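You operate a simulated robot arm through the tools that you are given. There is no shell and no other tool. Be economical: measure what you need, move in short steps, check, and stop when the job is done.

The job below is to be done with a simulated robot arm. You get a single attempt, and the scene is never put back.

## Task
Warm ring carrier 1 to 400 C or more, then give plate carrier 5 one burn.
Fine: carrier 2 goes to the rack first, 1 after; 5 on the middle seat; no wasted burn.

Only the result counts: the job must be done as asked and must still hold three seconds after the hand-in. Knocking over, shifting, dropping, spilling or breaking anything else fails it.

## Robot
A 7-joint arm with a three-finger gripper, fixed in place. Base frame: the origin is at the foot of the arm, x ahead of it, y to its left, z up; the work surface is at about z = 874. Readings come in mm, degrees, newtons and seconds.
With the tool pointing down near the work surface it reaches from about 100 to 880 mm from the base axis. Its first joint turns from -166.0 to 166.0 degrees. Payload 2.94 kg.
Tool frame: the origin (TCP) lies between the finger pads and is the grasp point; the fingertips stand 30 mm ahead of it; z points along the fingers, y is the line along which they close. The gripper opens to 132 mm. The gripper's body begins 107 mm behind the TCP.
Orientation is that of the tool frame in the base frame, as a unit quaternion [w, x, y, z]. With the fingers straight down and closing along the base's y, the tool's x points along the base's -x, its y along +y and its z along -z.

## Interface
- The arm moves only by the tool send_rows. Its argument "steps" is a list that holds one entry, the list of rows, each a list of 7 numbers: the opening in per cent of the stroke, from 0 (shut) to 100 (fully open), then the shift along the base's x, y, z in mm, then the turn, a rotation vector about the base's x, y, z in degrees. In form: [[[fingers, tx, ty, tz, wx, wy, wz], ...]]. A call has 1 to 12 rows; each row is the pose to reach, as a shift and turn from the pose commanded when the call began. Rows are played at 5 a second. More than 50 mm and 8.6 degrees between two rows, or a gripper value outside its range, and nothing of the call is played. Where a pose cannot be reached the arm comes as near as it can. A force on the tool above 40 N (or 10 N above the force at the start of the call, whichever is more), or a blocked arm, ends the call early, and 0.2 s more pass. Each finger halts on what it meets, pressing with about 25 N; the grip force reading is that of the motor and also rises with nothing between the fingers. The clock runs only during rows and for 0.2 s after the last one: add rows that repeat a pose to give the fingers time. The reply holds the time, the measured pose of the TCP, the force on the tool along the base axes, the opening and the grip force, in the units named above and with some noise, with the torque about the TCP (base axes, N m) and any sound that the robot's microphone picked up.
- Cameras (640 x 400 px; columns grow to the right, rows downward): "scene" is fixed at [51.6, 649, 1506.7]; the picture's right is [-0.43, -0.90, 0.00], its down [-0.44, 0.21, -0.87] and it looks along [0.79, -0.37, -0.49] (base axes); focal length 322 px, centre (320, 200). "wrist" rides on the gripper at [72, 3, -144] in the tool frame; the picture's right is [-0.04, 1.00, 0.00], its down [-0.88, -0.04, -0.48] and it looks along [-0.47, -0.02, 0.88] (tool axes); focal length 256 px, centre (320, 200). There is no depth. A picture from a camera that has moved, and an enlarged one, comes with that camera's place and axes in the base frame and with its lens.
- grab_frame(camera): a new picture of that camera. No time passes.
- lift_body(by): slides the trunk up (or, below 0, down) by that many mm; the arm rides with it, the base frame stays. It gives what a move gives, with no picture.
- zoom(camera, box): a new picture of the part [left, top, right, bottom] of that camera's present view, enlarged. No time passes.
- close_job(): hands the job in; it is judged then, once.

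Work in short steps. Places have to be worked out from the pictures, the camera data and where the tool is seen: move nearer, look again, correct. Check each grasp and each placing, and mend what went wrong. You have 120 turns and 84 pictures in all, those below and enlarged ones among them. Open the gripper and draw the arm clear of the work before you hand the job in, unless the task says otherwise; then end with one line.

The tools are called after ">>>" as a command line: name --argument value ..., lists and objects as JSON in quotes. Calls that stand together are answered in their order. send_rows: Moves the arm, as the interface text tells. Its arguments: {"type":"object","properties":{"steps":{"type":"array","items":{"type":"array","items":{"type":"array","items":{"type":"number"}}}}},"required":["steps"]} The other tools are called the same way: lift_body (by) slides the trunk up or down; grab_frame (camera) takes a picture; zoom (camera, box) takes an enlarged picture of a part of a camera's view; close_job () hands the job in.

At the start:

```text
t: 0.0
position: [585.6, 273.4, 1299.3]
orientation: [0.001, -0.001, 1.0, 0.0]
wrist_force: [0.3, -0.2, 0.1]
torque: [0.02, 0.03, 0.0]
grip_width: 131.8
gripper_force: 0.1
trunk travel left (down, up): [-400.0, 140.0]
```

scene: 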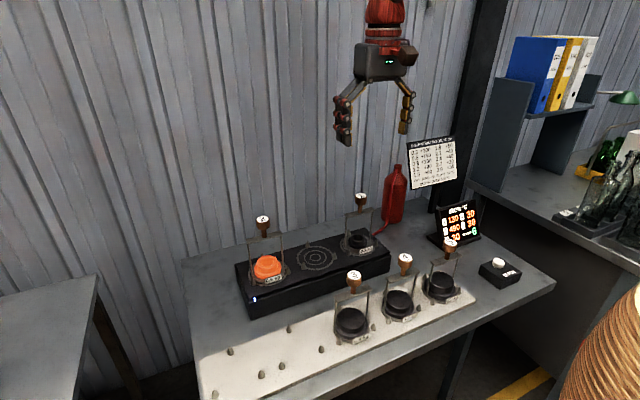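
wrist: 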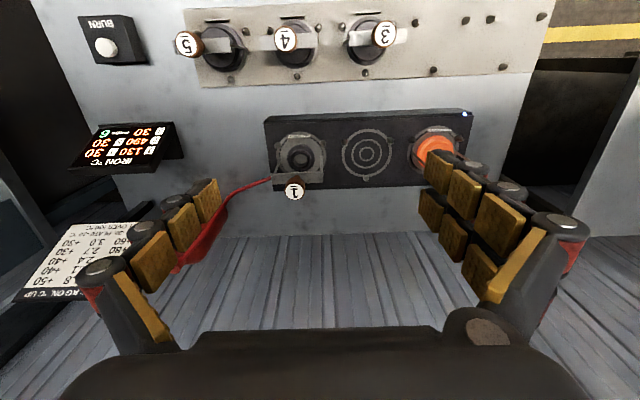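

I start by reading the chart, the display and the carriers with zooms.

>>> zoom --camera "scene" --box '[400, 130, 470, 190]'

>>> zoom --camera "scene" --box '[420, 195, 530, 290]'

>>> zoom --camera "scene" --box '[220, 180, 400, 320]'

>>> zoom --camera "scene" --box '[310, 230, 480, 360]'

>>> zoom --camera "wrist" --box '[10, 110, 190, 310]'

```text
6.67 times, centred on (435, 160) of scene
camera zoom: at [51.6, 649.0, 1506.7], right [-0.43, -0.9, 0.0], down [-0.44, 0.21, -0.87], along [0.79, -0.37, -0.49], focal length 2144 px, centre (-447, 467)
```

zoom: 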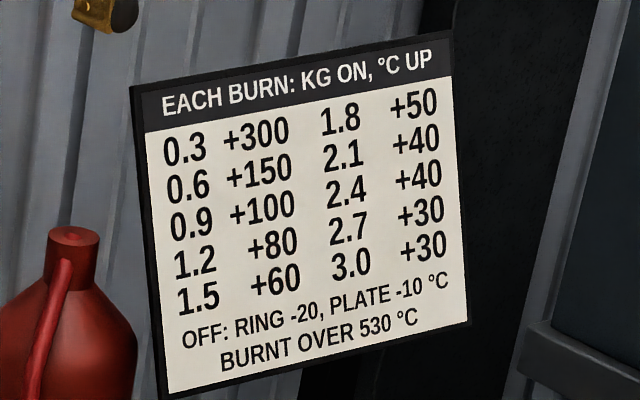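

```text
4.21 times, centred on (475, 242) of scene
camera zoom: at [51.6, 649.0, 1506.7], right [-0.43, -0.9, 0.0], down [-0.44, 0.21, -0.87], along [0.79, -0.37, -0.49], focal length 1354 px, centre (-333, 21)
```

zoom: 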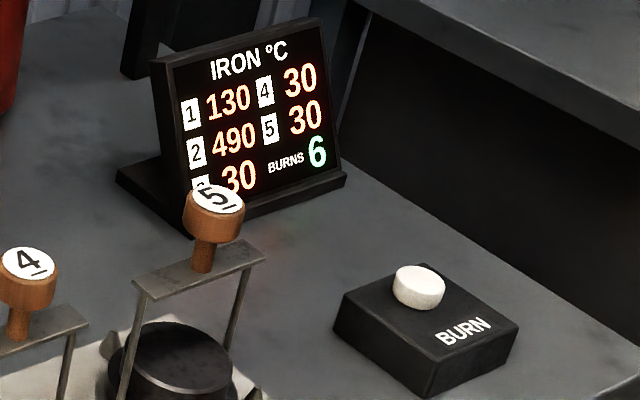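

```text
2.86 times, centred on (310, 250) of scene
camera zoom: at [51.6, 649.0, 1506.7], right [-0.43, -0.9, 0.0], down [-0.44, 0.21, -0.87], along [0.79, -0.37, -0.49], focal length 919 px, centre (349, 57)
```

zoom: 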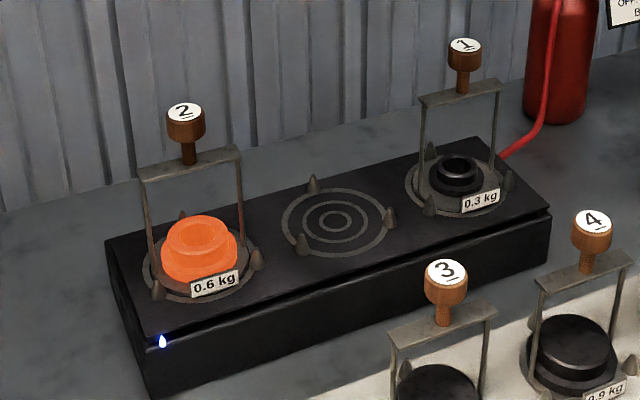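

```text
3.08 times, centred on (395, 295) of scene
camera zoom: at [51.6, 649.0, 1506.7], right [-0.43, -0.9, 0.0], down [-0.44, 0.21, -0.87], along [0.79, -0.37, -0.49], focal length 989 px, centre (89, -92)
```

zoom: 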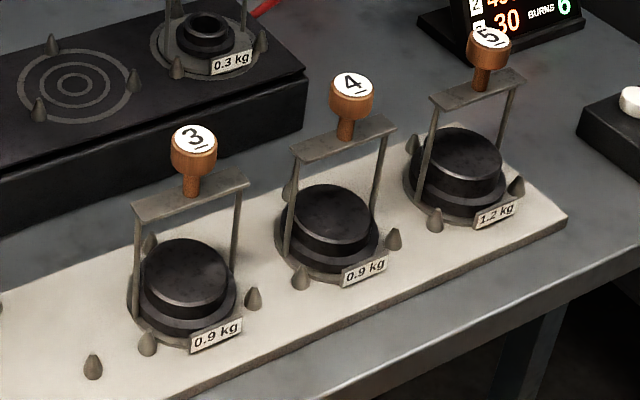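

```text
2.00 times, centred on (100, 210) of wrist
camera zoom: at [514.0, 276.3, 1442.3], right [0.04, 1.0, 0.0], down [0.88, -0.04, 0.48], along [0.47, -0.02, -0.88], focal length 512 px, centre (760, 180)
```

zoom: 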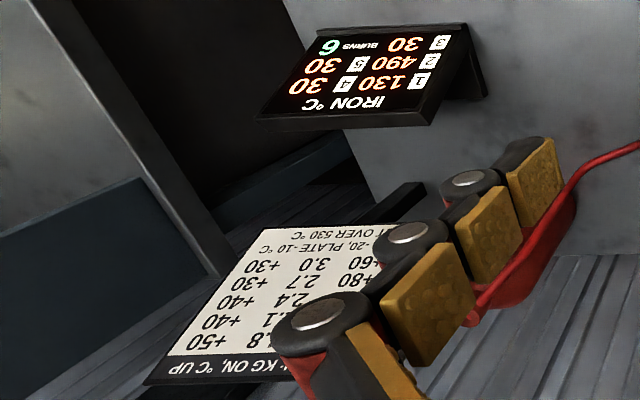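

Burn heat depends on the total load. The plan:
- Move 2 to a free rack seat. With both on, 2 would be burnt.
- Burn with only 1 on (0.3 kg, +300, to 430).
- Move 1 to the rack.
- Put 5 on the middle seat and burn once, which leaves 1 at 410.

I put 2's knob near (700, 490, 1075), so I approach it and look.

>>> send_rows --steps '[[[60, 20, 40, -16, 0, 0, 0], [60, 40, 80, -32, 0, 0, 0], [60, 60, 120, -48, 0, 0, 0], [60, 80, 160, -64, 0, 0, 0], [60, 95, 200, -80, 0, 0, 0], [60, 95, 210, -100, 0, 0, 0], [60, 95, 210, -100, 0, 0, 0]]]'

>>> grab_frame --camera "wrist"

>>> grab_frame --camera "scene"

```text
t: 1.6
position: [679.0, 485.6, 1200.4]
orientation: [0.0, -0.001, 1.0, 0.0]
wrist_force: [-0.7, 0.5, -0.5]
torque: [-0.03, 0.0, 0.01]
grip_width: 79.0
gripper_force: 0.1
trunk travel left (down, up): [-400.0, 140.0]
```

```text
76 pictures are left
camera wrist: at [607.4, 487.4, 1342.2], right [0.04, 1.0, 0.0], down [0.88, -0.04, 0.48], along [0.48, -0.02, -0.88], focal length 256 px, centre (320, 200)
```

wrist: 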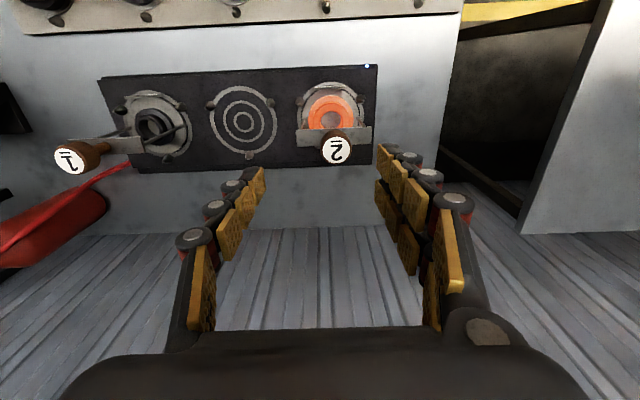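

```text
75 pictures are left
```

scene: 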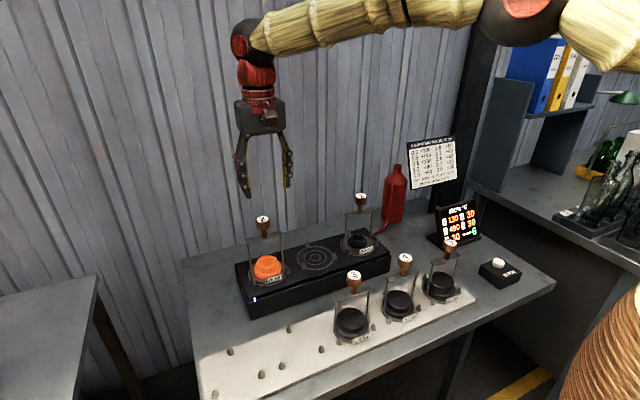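

Wrist and scene rays put 2's knob top near (689, 501, 1088). I descend to just above it and check.

>>> send_rows --steps '[[[60, 5, 8, -30, 0, 0, 0], [60, 10, 15, -60, 0, 0, 0], [60, 10, 15, -60, 0, 0, 0]]]'

>>> grab_frame --camera "wrist"

>>> zoom --camera "scene" --box '[210, 150, 310, 300]'

```text
t: 2.4
position: [691.3, 498.0, 1140.8]
orientation: [0.001, -0.001, 1.0, 0.0]
wrist_force: [0.3, 0.8, 0.2]
torque: [0.01, 0.0, 0.02]
grip_width: 79.4
gripper_force: 0.0
trunk travel left (down, up): [-400.0, 140.0]
```

```text
74 pictures are left
camera wrist: at [619.4, 500.6, 1282.5], right [0.04, 1.0, 0.0], down [0.88, -0.04, 0.48], along [0.48, -0.02, -0.88], focal length 256 px, centre (320, 200)
```

wrist: 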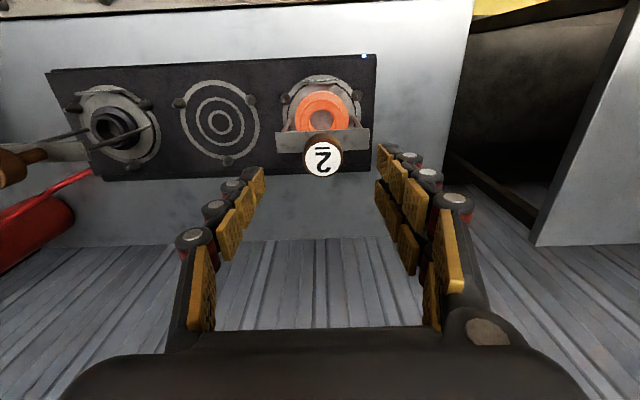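

```text
2.67 times, centred on (260, 225) of scene
camera zoom: at [51.6, 649.0, 1506.7], right [-0.43, -0.9, 0.0], down [-0.44, 0.21, -0.87], along [0.79, -0.37, -0.49], focal length 858 px, centre (480, 133)
```

zoom: 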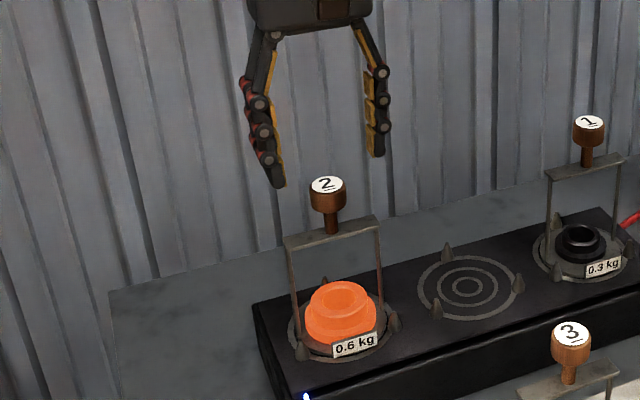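

Knob 2 resolves to (687, 500, ~1088). I centre on it and lower so the tips stay above the cross bar, then close.

>>> send_rows --steps '[[[60, -4, 2, -20, 0, 0, 0], [60, -4, 2, -40, 0, 0, 0], [60, -4, 2, -58, 0, 0, 0], [60, -4, 2, -58, 0, 0, 0]]]'

>>> grab_frame --camera "wrist"

>>> zoom --camera "scene" --box '[210, 150, 310, 300]'

```text
t: 3.4
position: [687.4, 500.0, 1084.0]
orientation: [0.0, 0.0, 1.0, -0.001]
wrist_force: [-1.6, 0.8, -1.0]
torque: [0.04, -0.03, 0.03]
grip_width: 79.3
gripper_force: 0.1
trunk travel left (down, up): [-400.0, 140.0]
```

```text
72 pictures are left
camera wrist: at [614.6, 503.5, 1224.5], right [0.04, 1.0, 0.0], down [0.88, -0.04, 0.48], along [0.48, -0.02, -0.88], focal length 256 px, centre (320, 200)
```

wrist: 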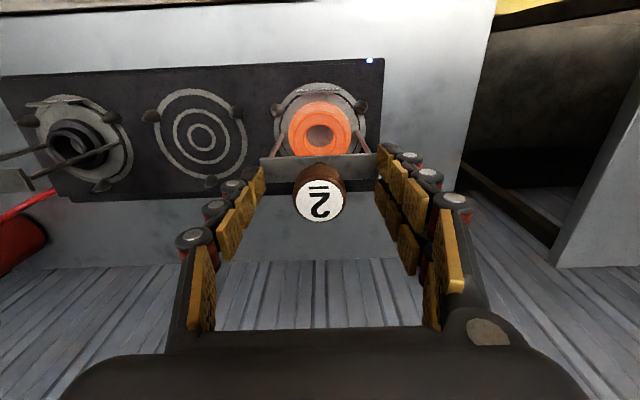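

```text
2.67 times, centred on (260, 225) of scene
camera zoom: at [51.6, 649.0, 1506.7], right [-0.43, -0.9, 0.0], down [-0.44, 0.21, -0.87], along [0.79, -0.37, -0.49], focal length 858 px, centre (480, 133)
```

zoom: 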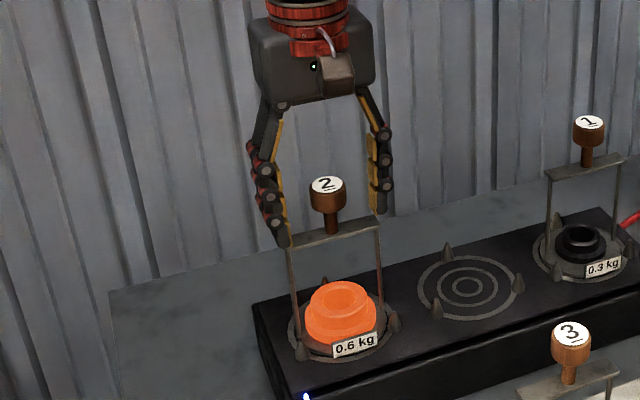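

The knob sits centred between the fingers, its top about 10 mm above the TCP. I close.

>>> send_rows --steps '[[[15, 0, 0, 0, 0, 0, 0], [15, 0, 0, 0, 0, 0, 0], [15, 0, 0, 0, 0, 0, 0], [15, 0, 0, 0, 0, 0, 0], [15, 0, 0, 0, 0, 0, 0]]]'

>>> grab_frame --camera "wrist"

```text
t: 4.6
position: [686.7, 499.7, 1082.3]
orientation: [0.001, 0.0, 1.0, -0.001]
wrist_force: [0.3, -2.9, -0.3]
torque: [-0.04, -0.03, -0.02]
grip_width: 29.9
gripper_force: 24.6
trunk travel left (down, up): [-400.0, 140.0]
```

```text
70 pictures are left
camera wrist: at [614.8, 503.1, 1224.4], right [0.04, 1.0, 0.0], down [0.88, -0.04, 0.48], along [0.47, -0.02, -0.88], focal length 256 px, centre (320, 200)
```

wrist: 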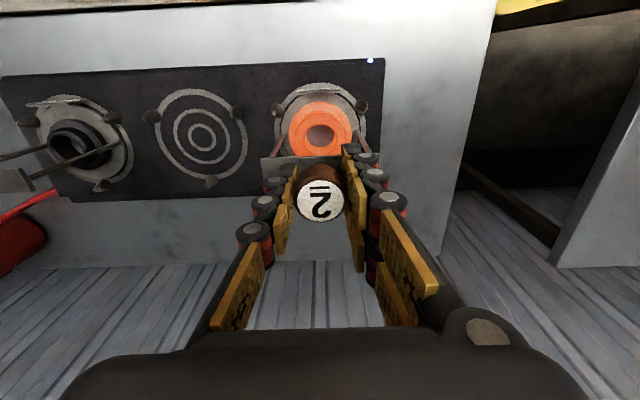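

The grip holds at 30 mm on the knob. I lift 80 mm straight up, then move toward the free rack seats, which I put near (478, 503) and (477, 635).

>>> send_rows --steps '[[[15, 0, 0, 10, 0, 0, 0], [15, 0, 0, 30, 0, 0, 0], [15, 0, 0, 60, 0, 0, 0], [15, 0, 0, 90, 0, 0, 0], [15, 0, 0, 100, 0, 0, 0], [15, 0, 0, 100, 0, 0, 0]]]'

>>> grab_frame --camera "scene"

>>> grab_frame --camera "wrist"

```text
t: 6.0
position: [686.7, 499.8, 1181.2]
orientation: [-0.001, 0.0, 1.0, 0.0]
wrist_force: [-0.5, 0.3, -7.3]
torque: [0.03, 0.01, 0.02]
grip_width: 29.8
gripper_force: 24.9
trunk travel left (down, up): [-400.0, 140.0]
```

```text
69 pictures are left
```

scene: 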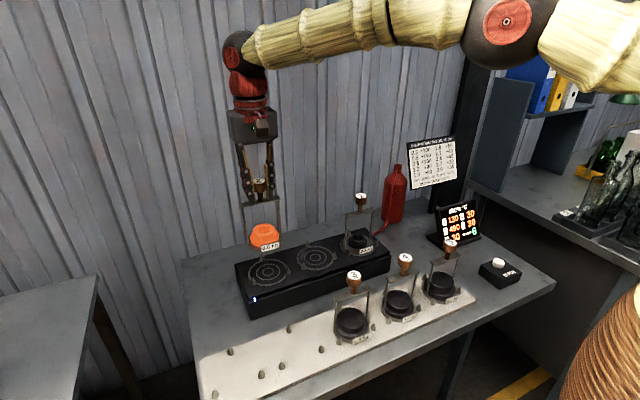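

```text
68 pictures are left
camera wrist: at [615.3, 502.8, 1323.7], right [0.04, 1.0, 0.0], down [0.88, -0.04, 0.47], along [0.47, -0.02, -0.88], focal length 256 px, centre (320, 200)
```

wrist: 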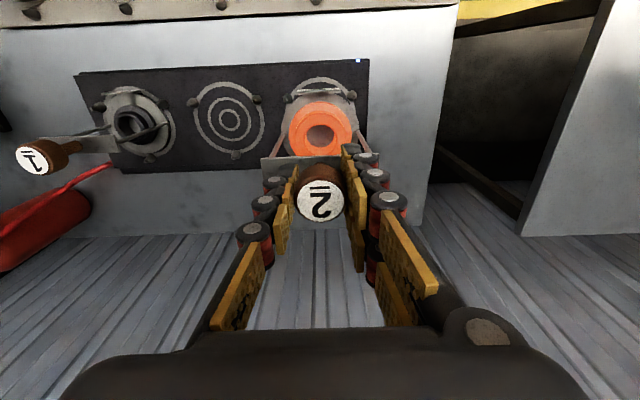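

2 is lifted cleanly. I carry it back over the rack's free end and look at the seats.

>>> send_rows --steps '[[[15, -44, 12, 0, 0, 0, 0], [15, -88, 24, 0, 0, 0, 0], [15, -132, 36, 0, 0, 0, 0], [15, -176, 48, 0, 0, 0, 0], [15, -220, 60, 0, 0, 0, 0], [15, -257, 70, 0, 0, 0, 0], [15, -257, 70, 0, 0, 0, 0], [15, -257, 70, 0, 0, 0, 0]]]'

>>> grab_frame --camera "wrist"

```text
t: 7.8
position: [429.1, 569.0, 1180.9]
orientation: [0.0, 0.0, 1.0, 0.0]
wrist_force: [-0.7, 0.6, -6.8]
torque: [0.02, -0.01, 0.0]
grip_width: 29.4
gripper_force: 25.0
trunk travel left (down, up): [-400.0, 140.0]
```

```text
67 pictures are left
camera wrist: at [356.7, 573.1, 1322.8], right [0.04, 1.0, 0.0], down [0.88, -0.04, 0.48], along [0.47, -0.02, -0.88], focal length 256 px, centre (320, 200)
```

wrist: 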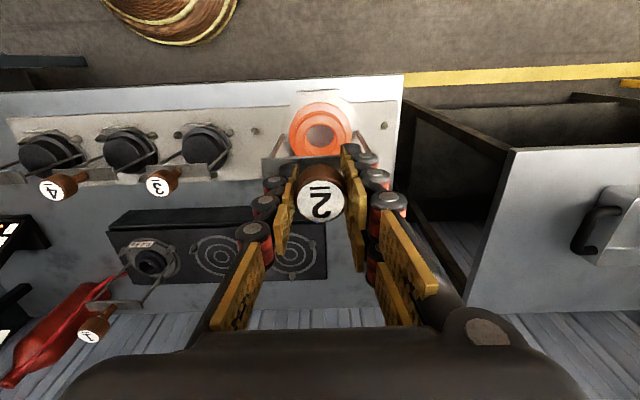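

I zoom in to identify the pins around the carrier.

>>> zoom --camera "wrist" --box '[230, 80, 420, 200]'

>>> zoom --camera "scene" --box '[190, 200, 350, 400]'

```text
3.33 times, centred on (325, 140) of wrist
camera zoom: at [356.7, 573.1, 1322.8], right [0.04, 1.0, 0.0], down [0.88, -0.04, 0.48], along [0.47, -0.02, -0.88], focal length 853 px, centre (303, 400)
```

zoom: 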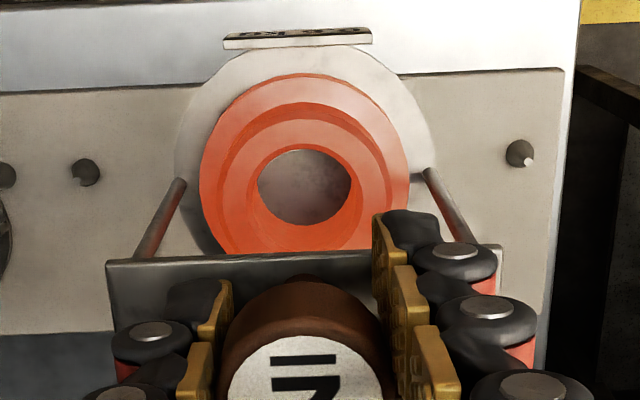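

```text
2.00 times, centred on (270, 300) of scene
camera zoom: at [51.6, 649.0, 1506.7], right [-0.43, -0.9, 0.0], down [-0.44, 0.21, -0.87], along [0.79, -0.37, -0.49], focal length 643 px, centre (420, 0)
```

zoom: 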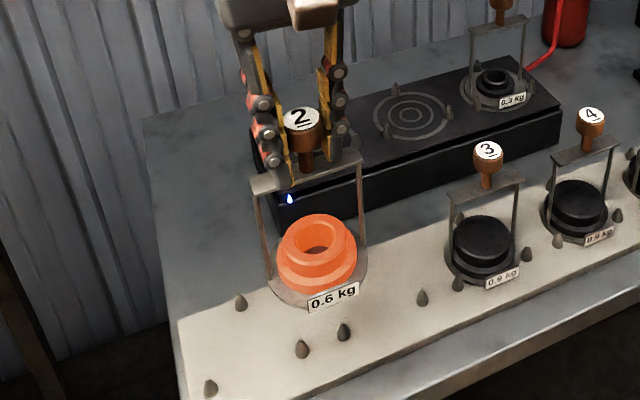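

Both cameras agree on the free seats: A at about (478.5, 503) and B at about (478.5, 634.5), with the same pin pattern as the stove. I take 2 over B and lower partway.

>>> send_rows --steps '[[[15, 25, 33, 0, 0, 0, 0], [15, 49.4, 65.5, 0, 0, 0, 0], [15, 49.4, 65.5, -40, 0, 0, 0], [15, 49.4, 65.5, -80, 0, 0, 0], [15, 49.4, 65.5, -110, 0, 0, 0], [15, 49.4, 65.5, -110, 0, 0, 0], [15, 49.4, 65.5, -110, 0, 0, 0]]]'

>>> zoom --camera "scene" --box '[150, 200, 330, 400]'

>>> grab_frame --camera "wrist"

```text
t: 9.4
position: [480.1, 637.0, 1071.1]
orientation: [0.0, 0.0, 1.0, -0.001]
wrist_force: [-0.3, -0.8, -7.1]
torque: [0.0, -0.04, -0.02]
grip_width: 30.1
gripper_force: 24.7
trunk travel left (down, up): [-400.0, 140.0]
```

```text
2.00 times, centred on (240, 300) of scene
camera zoom: at [51.6, 649.0, 1506.7], right [-0.43, -0.9, 0.0], down [-0.44, 0.21, -0.87], along [0.79, -0.37, -0.49], focal length 643 px, centre (480, 0)
```

zoom: 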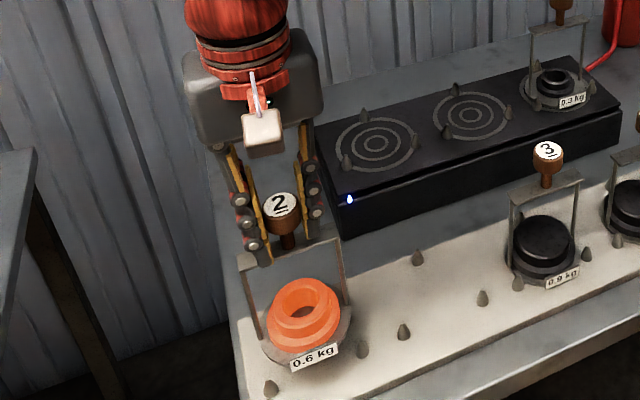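

```text
63 pictures are left
camera wrist: at [408.4, 639.7, 1213.3], right [0.04, 1.0, 0.0], down [0.88, -0.04, 0.47], along [0.47, -0.02, -0.88], focal length 256 px, centre (320, 200)
```

wrist: 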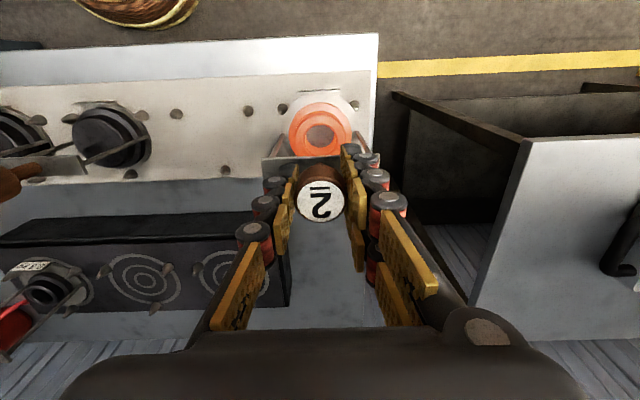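

Close-up pin rays give B's centre near (478.5, 636.8), and the carrier is right over it. I lower it slowly until contact.

>>> send_rows --steps '[[[15, -1, 0, -12, 0, 0, 0], [15, -1, 0, -22, 0, 0, 0], [15, -1, 0, -28, 0, 0, 0], [15, -1, 0, -32, 0, 0, 0], [15, -1, 0, -34, 0, 0, 0], [15, -1, 0, -34, 0, 0, 0]]]'

>>> zoom --camera "scene" --box '[190, 290, 310, 400]'

```text
t: 10.8
position: [478.6, 636.0, 1038.2]
orientation: [-0.001, -0.001, 1.0, -0.001]
wrist_force: [0.0, 0.1, -6.4]
torque: [0.01, -0.01, 0.02]
grip_width: 29.8
gripper_force: 24.9
trunk travel left (down, up): [-400.0, 140.0]
```

```text
3.64 times, centred on (250, 345) of scene
camera zoom: at [51.6, 649.0, 1506.7], right [-0.43, -0.9, 0.0], down [-0.44, 0.21, -0.87], along [0.79, -0.37, -0.49], focal length 1169 px, centre (574, -327)
```

zoom: 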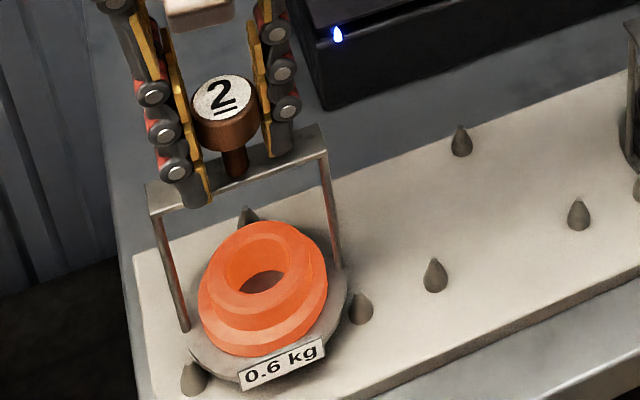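

Still fully hanging (−6.4 N), and the disc is lined up between the pins. I lower in small steps.

>>> send_rows --steps '[[[15, 0, 0, -2, 0, 0, 0], [15, 0, 0, -4, 0, 0, 0], [15, 0, 0, -5, 0, 0, 0], [15, 0, 0, -5, 0, 0, 0]]]'

```text
t: 11.8
position: [479.1, 635.2, 1033.2]
orientation: [-0.001, 0.0, 1.0, 0.0]
wrist_force: [0.3, -0.5, -7.3]
torque: [0.03, 0.01, 0.01]
grip_width: 29.7
gripper_force: 25.4
trunk travel left (down, up): [-400.0, 140.0]
```

>>> send_rows --steps '[[[15, 0, 0, -2, 0, 0, 0], [15, 0, 0, -3, 0, 0, 0], [15, 0, 0, -4, 0, 0, 0], [15, 0, 0, -4, 0, 0, 0]]]'

>>> zoom --camera "scene" --box '[190, 290, 310, 400]'

```text
t: 12.8
position: [477.9, 635.6, 1029.7]
orientation: [0.0, 0.0, 1.0, -0.001]
wrist_force: [0.0, 0.5, -6.9]
torque: [0.02, -0.03, -0.03]
grip_width: 29.8
gripper_force: 25.1
trunk travel left (down, up): [-400.0, 140.0]
```

```text
3.64 times, centred on (250, 345) of scene
camera zoom: at [51.6, 649.0, 1506.7], right [-0.43, -0.9, 0.0], down [-0.44, 0.21, -0.87], along [0.79, -0.37, -0.49], focal length 1169 px, centre (574, -327)
```

zoom: 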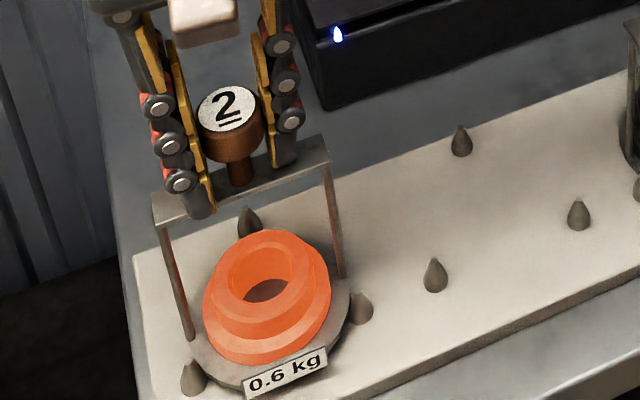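

Still no contact, so I continue down gently.

>>> send_rows --steps '[[[15, 0, 0, -2, 0, 0, 0], [15, 0, 0, -4, 0, 0, 0], [15, 0, 0, -5, 0, 0, 0], [15, 0, 0, -5, 0, 0, 0]]]'

```text
t: 13.8
position: [478.8, 635.1, 1025.7]
orientation: [0.002, 0.0, 1.0, 0.001]
wrist_force: [-0.3, -2.0, 7.1]
torque: [-0.26, 0.28, 0.0]
grip_width: 29.7
gripper_force: 25.3
trunk travel left (down, up): [-400.0, 140.0]
```

Contact: the force went to +7 N. I check whether it's seated flat.

>>> zoom --camera "scene" --box '[190, 290, 310, 400]'

>>> zoom --camera "wrist" --box '[220, 50, 420, 220]'

```text
3.64 times, centred on (250, 345) of scene
camera zoom: at [51.6, 649.0, 1506.7], right [-0.43, -0.9, 0.0], down [-0.44, 0.21, -0.87], along [0.79, -0.37, -0.49], focal length 1169 px, centre (574, -327)
```

zoom: 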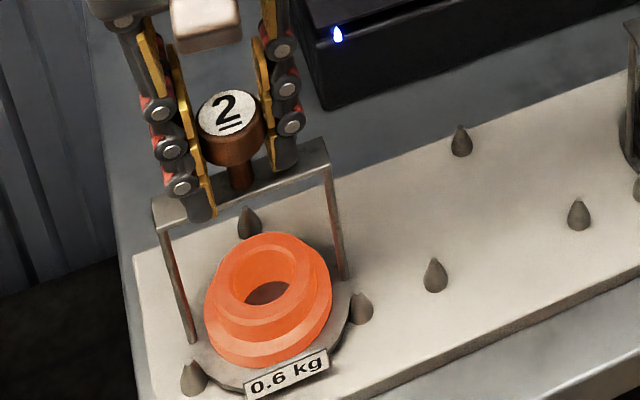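

```text
2.35 times, centred on (320, 135) of wrist
camera zoom: at [406.0, 638.3, 1168.5], right [0.04, 1.0, 0.0], down [0.88, -0.04, 0.48], along [0.48, -0.02, -0.88], focal length 602 px, centre (320, 353)
```

zoom: 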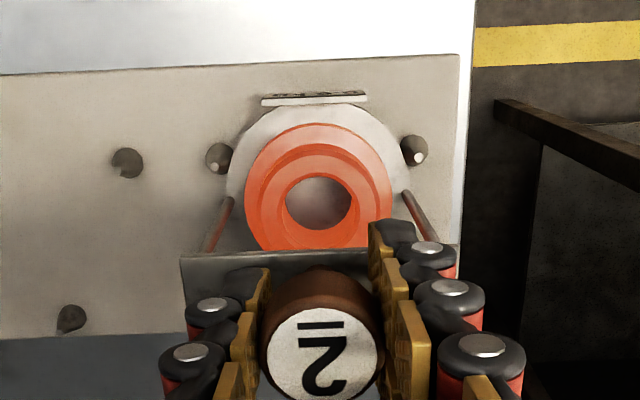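

Contact seems slightly off-centre toward −x, −y. I nudge by 1.5 mm and see whether it settles.

>>> send_rows --steps '[[[15, 0.7, 0.7, 1, 0, 0, 0], [15, 1.5, 1.5, 1, 0, 0, 0], [15, 1.5, 1.5, -1, 0, 0, 0], [15, 1.5, 1.5, -1, 0, 0, 0]]]'

```text
t: 14.8
position: [480.0, 637.0, 1025.0]
orientation: [0.0, 0.0, 1.0, 0.0]
wrist_force: [0.8, -3.0, 14.2]
torque: [0.01, 0.2, 0.01]
grip_width: 30.3
gripper_force: 24.8
trunk travel left (down, up): [-400.0, 140.0]
```

The force is up with almost no side torque, so the disc is on the rack. I release and look.

>>> send_rows --steps '[[[30, 0, 0, 0.5, 0, 0, 0], [50, 0, 0, 0.5, 0, 0, 0], [60, 0, 0, 0.5, 0, 0, 0], [60, 0, 0, 0.5, 0, 0, 0], [60, 0, 0, 0.5, 0, 0, 0]]]'

>>> zoom --camera "scene" --box '[190, 290, 310, 400]'

>>> grab_frame --camera "wrist"

```text
t: 16.0
position: [481.3, 638.3, 1023.9]
orientation: [0.0, 0.001, 1.0, 0.0]
wrist_force: [0.7, -0.3, 0.4]
torque: [-0.02, -0.01, 0.01]
grip_width: 79.4
gripper_force: 0.1
trunk travel left (down, up): [-400.0, 140.0]
```

```text
3.64 times, centred on (250, 345) of scene
camera zoom: at [51.6, 649.0, 1506.7], right [-0.43, -0.9, 0.0], down [-0.44, 0.21, -0.87], along [0.79, -0.37, -0.49], focal length 1169 px, centre (574, -327)
```

zoom: 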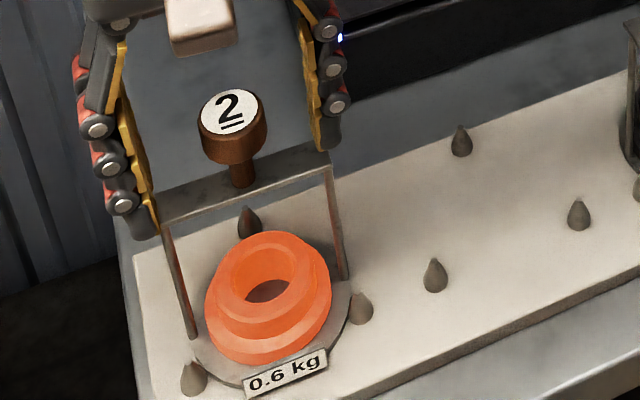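

```text
57 pictures are left
camera wrist: at [408.1, 640.0, 1165.9], right [0.04, 1.0, 0.0], down [0.88, -0.04, 0.48], along [0.47, -0.02, -0.88], focal length 256 px, centre (320, 200)
```

wrist: 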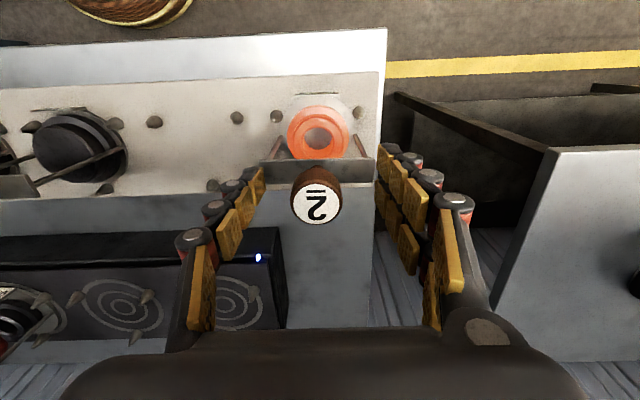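

2 stands level on its rack seat. I rise straight up and travel above the rack toward the burn button, near (470, −91).

>>> send_rows --steps '[[[60, 0, 0, 40, 0, 0, 0], [60, 0, 0, 85, 0, 0, 0], [60, 0, 0, 130, 0, 0, 0], [40, -5, -45, 150, 0, 0, 0], [20, -5, -94, 150, 0, 0, 0], [0, -5, -143, 150, 0, 0, 0], [0, -5, -192, 150, 0, 0, 0], [0, -5, -241, 150, 0, 0, 0], [0, -5, -290, 150, 0, 0, 0], [0, -5, -339, 150, 0, 0, 0], [0, -5, -388, 150, 0, 0, 0], [0, -5, -388, 150, 0, 0, 0]]]'

>>> send_rows --steps '[[[0, -5, -45, 0, 0, 0, 0], [0, -10, -90, 0, 0, 0, 0], [0, -15, -135, 0, 0, 0, 0], [0, -20, -180, 0, 0, 0, 0], [0, -25, -225, 0, 0, 0, 0], [0, -30, -270, 0, 0, 0, 0], [0, -36, -310, 0, 0, 0, 0], [0, -36, -340, -30, 0, 0, 0], [0, -36, -340, -60, 0, 0, 0], [0, -36, -340, -60, 0, 0, 0]]]'

>>> grab_frame --camera "wrist"

>>> grab_frame --camera "scene"

```text
t: 18.6
position: [474.5, 248.7, 1174.7]
orientation: [0.001, 0.0, 1.0, -0.001]
wrist_force: [1.4, 0.0, -0.3]
torque: [0.0, -0.02, 0.03]
grip_width: 0.0
gripper_force: 25.1
trunk travel left (down, up): [-400.0, 140.0]
```

```text
t: 20.8
position: [438.5, -91.1, 1111.8]
orientation: [0.0, 0.0, 1.0, -0.001]
wrist_force: [0.0, 0.2, -0.4]
torque: [0.03, -0.05, 0.01]
grip_width: 0.0
gripper_force: 24.8
trunk travel left (down, up): [-400.0, 140.0]
```

```text
56 pictures are left
camera wrist: at [366.6, -88.3, 1253.8], right [0.04, 1.0, 0.0], down [0.88, -0.04, 0.48], along [0.48, -0.02, -0.88], focal length 256 px, centre (320, 200)
```

wrist: 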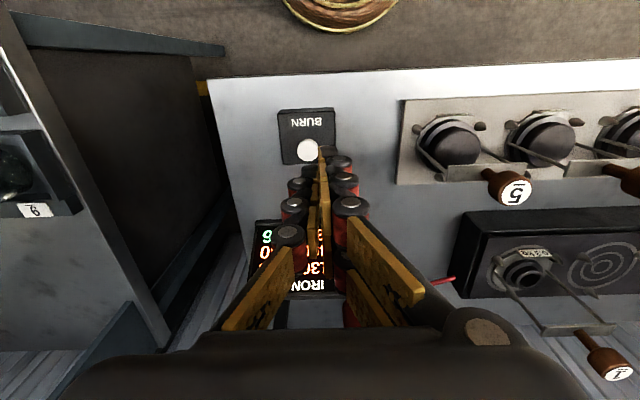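

```text
55 pictures are left
```

scene: 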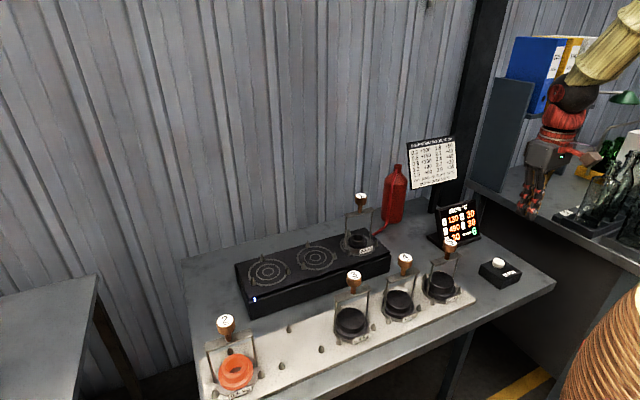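

Both rays now meet at about (476, −109, 905). I move above the button at TCP z 985 and look again.

>>> send_rows --steps '[[[0, 18, -9, -40, 0, 0, 0], [0, 37, -18, -80, 0, 0, 0], [0, 37, -18, -125, 0, 0, 0], [0, 37, -18, -125, 0, 0, 0]]]'

>>> grab_frame --camera "wrist"

>>> zoom --camera "scene" --box '[430, 190, 550, 300]'

```text
t: 21.8
position: [477.3, -110.2, 983.9]
orientation: [0.0, 0.0, 1.0, 0.0]
wrist_force: [-0.1, -0.3, 0.1]
torque: [0.0, 0.03, 0.01]
grip_width: 0.0
gripper_force: 24.8
trunk travel left (down, up): [-400.0, 140.0]
```

```text
54 pictures are left
camera wrist: at [405.6, -106.9, 1126.5], right [0.04, 1.0, 0.0], down [0.88, -0.04, 0.48], along [0.47, -0.02, -0.88], focal length 256 px, centre (320, 200)
```

wrist: 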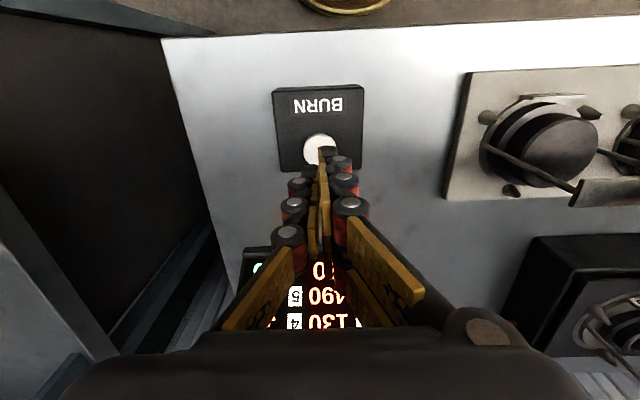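

```text
3.64 times, centred on (490, 245) of scene
camera zoom: at [51.6, 649.0, 1506.7], right [-0.43, -0.9, 0.0], down [-0.44, 0.21, -0.87], along [0.79, -0.37, -0.49], focal length 1169 px, centre (-298, 36)
```

zoom: 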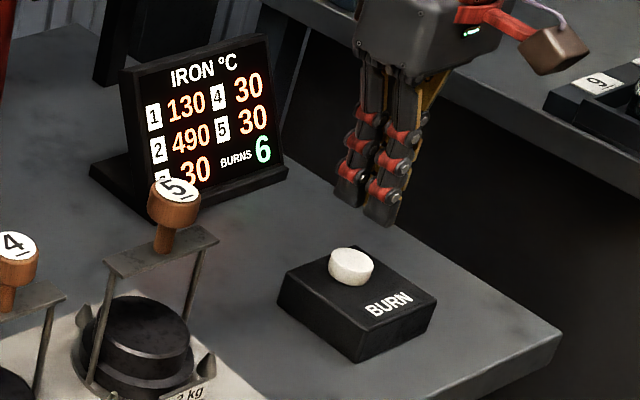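

The button centre is about (474, −109.5), and the display still reads 6 burns with 1 at 130. I lower to just above the cap.

>>> send_rows --steps '[[[0, -3, 0.5, -15, 0, 0, 0], [0, -3, 0.5, -32, 0, 0, 0], [0, -3, 0.5, -32, 0, 0, 0]]]'

>>> zoom --camera "scene" --box '[430, 190, 550, 300]'

>>> zoom --camera "wrist" --box '[240, 60, 400, 220]'

```text
t: 22.6
position: [474.3, -109.1, 954.4]
orientation: [0.0, 0.0, 1.0, 0.0]
wrist_force: [-0.9, -0.1, -0.5]
torque: [0.0, -0.02, 0.01]
grip_width: 0.0
gripper_force: 24.9
trunk travel left (down, up): [-400.0, 140.0]
```

```text
3.64 times, centred on (490, 245) of scene
camera zoom: at [51.6, 649.0, 1506.7], right [-0.43, -0.9, 0.0], down [-0.44, 0.21, -0.87], along [0.79, -0.37, -0.49], focal length 1169 px, centre (-298, 36)
```

zoom: 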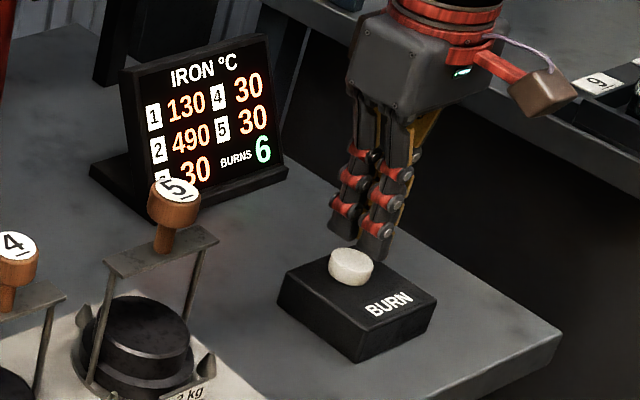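

```text
2.50 times, centred on (320, 140) of wrist
camera zoom: at [402.0, -106.9, 1096.8], right [0.04, 1.0, 0.0], down [0.88, -0.04, 0.48], along [0.48, -0.02, -0.88], focal length 640 px, centre (320, 350)
```

zoom: 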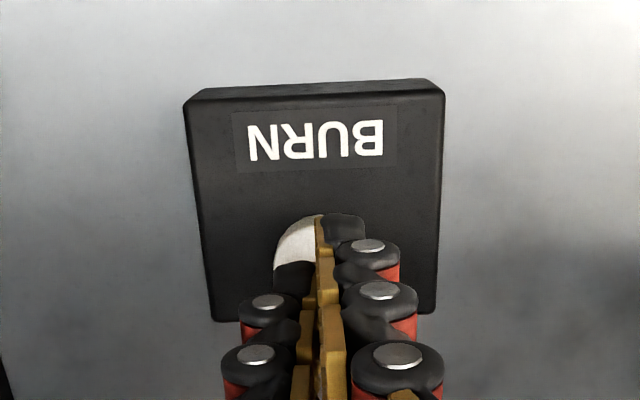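

The tip line falls on the cap centre in the wrist view. I press down slowly and watch for contact or a sound.

>>> send_rows --steps '[[[0, 0, 0, -8, 0, 0, 0], [0, 0, 0, -14, 0, 0, 0], [0, 0, 0, -17, 0, 0, 0], [0, 0, 0, -20, 0, 0, 0], [0, 0, 0, -20, 0, 0, 0]]]'

>>> zoom --camera "scene" --box '[430, 190, 550, 300]'

```text
t: 23.8
position: [473.4, -109.3, 937.0]
orientation: [0.0, 0.0, 1.0, -0.001]
wrist_force: [-0.1, 0.1, 0.8]
torque: [0.01, 0.01, 0.03]
grip_width: 5.9
gripper_force: 28.8
trunk travel left (down, up): [-400.0, 140.0]
```

```text
3.64 times, centred on (490, 245) of scene
camera zoom: at [51.6, 649.0, 1506.7], right [-0.43, -0.9, 0.0], down [-0.44, 0.21, -0.87], along [0.79, -0.37, -0.49], focal length 1169 px, centre (-298, 36)
```

zoom: 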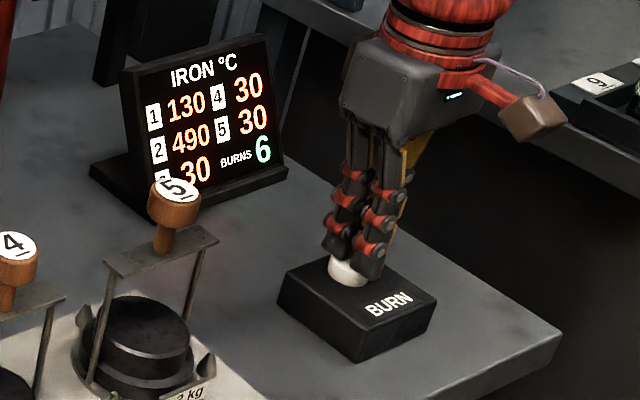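

The cap is wedging the fingertips apart (opening 5.9 mm) with no press yet; burns still 6. I retract and shift so one finger sits over the cap centre.

>>> send_rows --steps '[[[0, 0, 0, 10, 0, 0, 0], [0, 0, 0, 20, 0, 0, 0], [0, 0, -9, 20, 0, 0, 0], [0, 0, -9, 20, 0, 0, 0]]]'

>>> zoom --camera "wrist" --box '[240, 60, 400, 220]'

>>> zoom --camera "scene" --box '[430, 190, 550, 300]'

```text
t: 24.8
position: [473.6, -118.4, 955.8]
orientation: [0.0, -0.001, 1.0, 0.0]
wrist_force: [0.6, 0.3, -0.8]
torque: [0.0, -0.02, -0.02]
grip_width: 0.0
gripper_force: 28.6
trunk travel left (down, up): [-400.0, 140.0]
```

```text
2.50 times, centred on (320, 140) of wrist
camera zoom: at [401.8, -115.2, 1098.4], right [0.04, 1.0, 0.0], down [0.88, -0.04, 0.48], along [0.48, -0.02, -0.88], focal length 640 px, centre (320, 350)
```

zoom: 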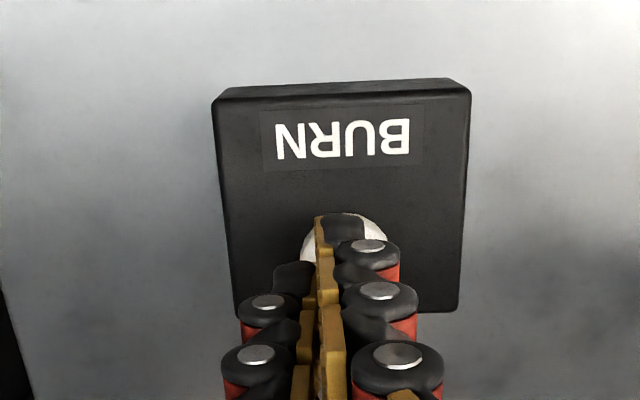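

```text
3.64 times, centred on (490, 245) of scene
camera zoom: at [51.6, 649.0, 1506.7], right [-0.43, -0.9, 0.0], down [-0.44, 0.21, -0.87], along [0.79, -0.37, -0.49], focal length 1169 px, centre (-298, 36)
```

zoom: 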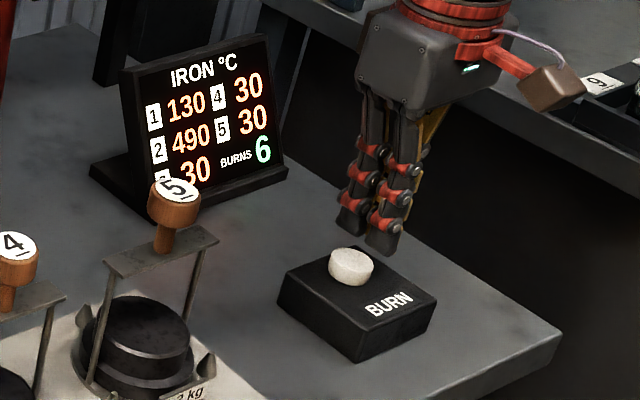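

The +y fingertip is now centred over the cap. I press again in small steps.

>>> send_rows --steps '[[[0, 0, 0, -10, 0, 0, 0], [0, 0, 0, -16, 0, 0, 0], [0, 0, 0, -19, 0, 0, 0], [0, 0, 0, -22, 0, 0, 0], [0, 0, 0, -22, 0, 0, 0]]]'

>>> zoom --camera "scene" --box '[430, 190, 550, 300]'

```text
t: 26.0
position: [472.2, -118.9, 933.1]
orientation: [0.001, 0.0, 1.0, -0.001]
wrist_force: [0.7, -0.2, 4.0]
torque: [-0.02, -0.02, 0.0]
grip_width: 6.1
gripper_force: 28.6
trunk travel left (down, up): [-400.0, 140.0]
heard: click
```

```text
3.64 times, centred on (490, 245) of scene
camera zoom: at [51.6, 649.0, 1506.7], right [-0.43, -0.9, 0.0], down [-0.44, 0.21, -0.87], along [0.79, -0.37, -0.49], focal length 1169 px, centre (-298, 36)
```

zoom: 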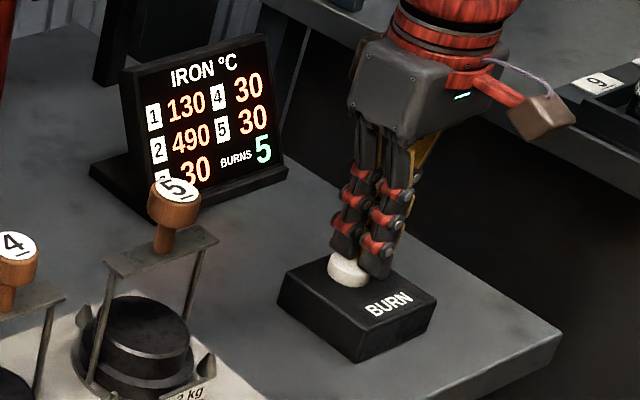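

Click heard and burns dropped to 5. I back straight off and check that the temperature rises.

>>> send_rows --steps '[[[0, 0, 0, 15, 0, 0, 0], [0, 0, 0, 50, 0, 0, 0], [0, 0, 0, 100, 0, 0, 0], [0, 0, 0, 150, 0, 0, 0], [0, 0, 0, 200, 0, 0, 0], [0, 0, 0, 240, 0, 0, 0], [0, 0, 0, 240, 0, 0, 0]]]'

>>> zoom --camera "scene" --box '[220, 170, 550, 350]'

```text
t: 27.6
position: [471.2, -115.4, 1175.6]
orientation: [0.0, -0.001, 1.0, -0.001]
wrist_force: [-0.4, 0.0, 0.2]
torque: [-0.01, 0.0, -0.02]
grip_width: 0.1
gripper_force: 28.4
trunk travel left (down, up): [-400.0, 140.0]
```

```text
1.94 times, centred on (385, 260) of scene
camera zoom: at [51.6, 649.0, 1506.7], right [-0.43, -0.9, 0.0], down [-0.44, 0.21, -0.87], along [0.79, -0.37, -0.49], focal length 624 px, centre (194, 84)
```

zoom: 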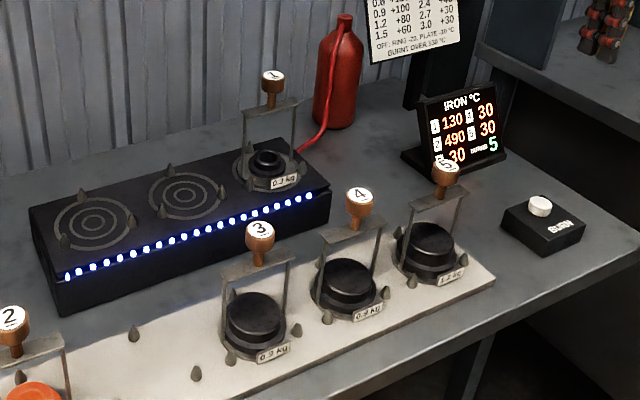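

The flames are lit, so the burn is running. Meanwhile I travel toward carrier 1 without touching it.

>>> send_rows --steps '[[[10, 10, 40, 5, 0, 0, 0], [30, 30, 80, 10, 0, 0, 0], [60, 50, 120, 15, 0, 0, 0], [60, 70, 160, 20, 0, 0, 0], [60, 95, 200, 25, 0, 0, 0], [60, 120, 240, 30, 0, 0, 0], [60, 145, 280, 30, 0, 0, 0], [60, 170, 320, 30, 0, 0, 0], [60, 200, 345, 30, 0, 0, 0], [60, 200, 345, 30, 0, 0, 0]]]'

>>> grab_frame --camera "wrist"

>>> zoom --camera "scene" --box '[220, 150, 550, 350]'

```text
t: 29.8
position: [669.5, 227.9, 1203.8]
orientation: [0.001, 0.0, 1.0, 0.0]
wrist_force: [-0.3, -0.7, 0.2]
torque: [0.0, 0.03, 0.0]
grip_width: 79.2
gripper_force: 0.1
trunk travel left (down, up): [-400.0, 140.0]
```

```text
45 pictures are left
camera wrist: at [598.9, 230.8, 1345.9], right [0.04, 1.0, 0.0], down [0.88, -0.04, 0.48], along [0.48, -0.02, -0.88], focal length 256 px, centre (320, 200)
```

wrist: 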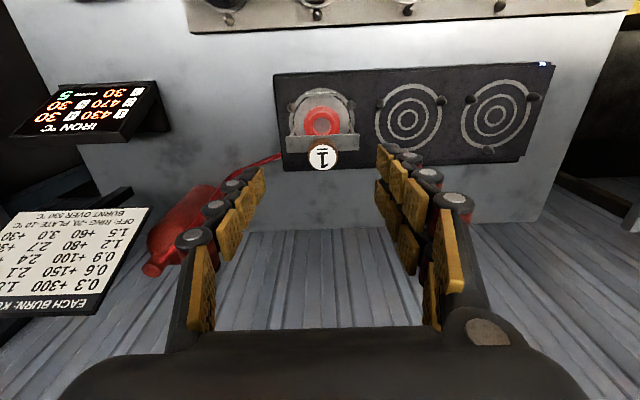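

```text
1.94 times, centred on (385, 250) of scene
camera zoom: at [51.6, 649.0, 1506.7], right [-0.43, -0.9, 0.0], down [-0.44, 0.21, -0.87], along [0.79, -0.37, -0.49], focal length 624 px, centre (194, 103)
```

zoom: 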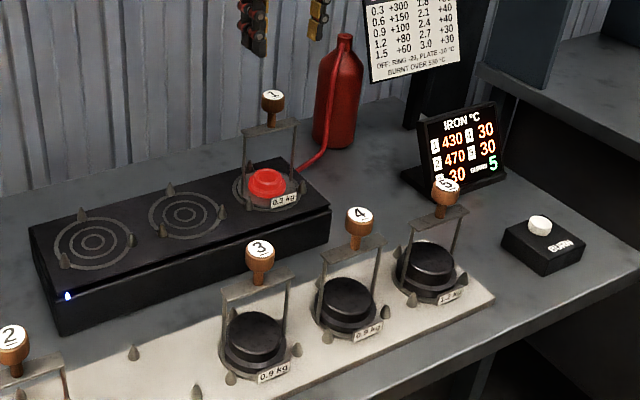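

The burn is done: 1 reads 430 and 2 reads 470. Knob 1 is at (687, 230, ~1095), so I descend to grasp height in two stages.

>>> send_rows --steps '[[[60, 9, 1, -30, 0, 0, 0], [60, 17, 2, -60, 0, 0, 0], [60, 17, 2, -80, 0, 0, 0], [60, 17, 2, -80, 0, 0, 0]]]'

>>> grab_frame --camera "wrist"

```text
t: 30.8
position: [688.1, 229.2, 1122.4]
orientation: [0.0, -0.001, 1.0, 0.001]
wrist_force: [0.4, 0.4, 0.2]
torque: [-0.03, 0.0, -0.01]
grip_width: 79.2
gripper_force: 0.1
trunk travel left (down, up): [-400.0, 140.0]
```

```text
43 pictures are left
camera wrist: at [617.0, 232.5, 1264.8], right [0.04, 1.0, 0.0], down [0.88, -0.04, 0.48], along [0.48, -0.02, -0.88], focal length 256 px, centre (320, 200)
```

wrist: 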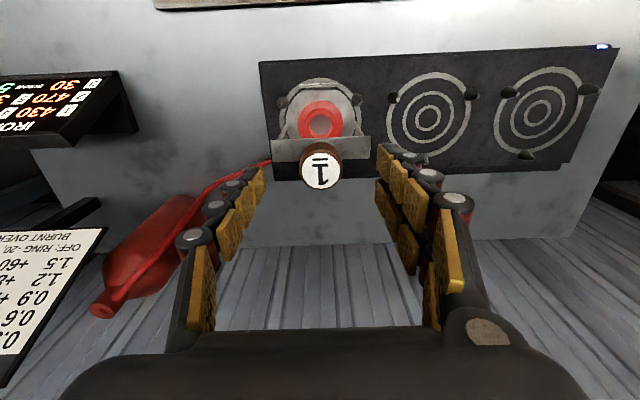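

Knob 1 is centred in y and within 2–3 mm in x. I lower to the grasp height and close.

>>> send_rows --steps '[[[60, -1.5, 0.5, -15, 0, 0, 0], [60, -1.5, 0.5, -30, 0, 0, 0], [60, -1.5, 0.5, -40, 0, 0, 0], [60, -1.5, 0.5, -40, 0, 0, 0], [40, -1.5, 0.5, -40, 0, 0, 0], [15, -1.5, 0.5, -40, 0, 0, 0], [15, -1.5, 0.5, -40, 0, 0, 0], [15, -1.5, 0.5, -40, 0, 0, 0], [15, -1.5, 0.5, -40, 0, 0, 0]]]'

>>> grab_frame --camera "wrist"

```text
t: 32.8
position: [686.7, 229.8, 1084.1]
orientation: [0.0, -0.001, 1.0, 0.0]
wrist_force: [0.4, 0.7, 0.5]
torque: [-0.02, 0.01, -0.01]
grip_width: 30.1
gripper_force: 24.3
trunk travel left (down, up): [-400.0, 140.0]
```

```text
42 pictures are left
camera wrist: at [615.6, 233.1, 1225.9], right [0.04, 1.0, 0.0], down [0.88, -0.04, 0.48], along [0.47, -0.02, -0.88], focal length 256 px, centre (320, 200)
```

wrist: 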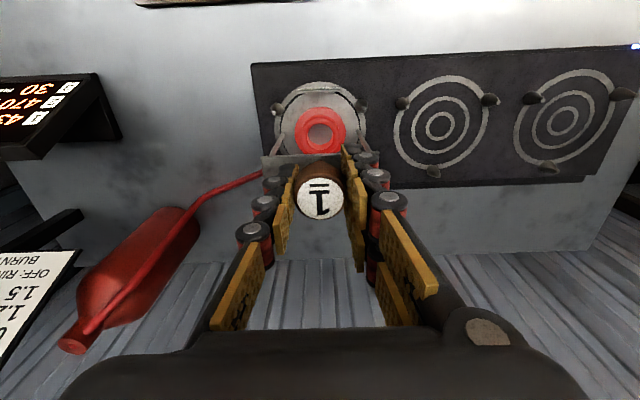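

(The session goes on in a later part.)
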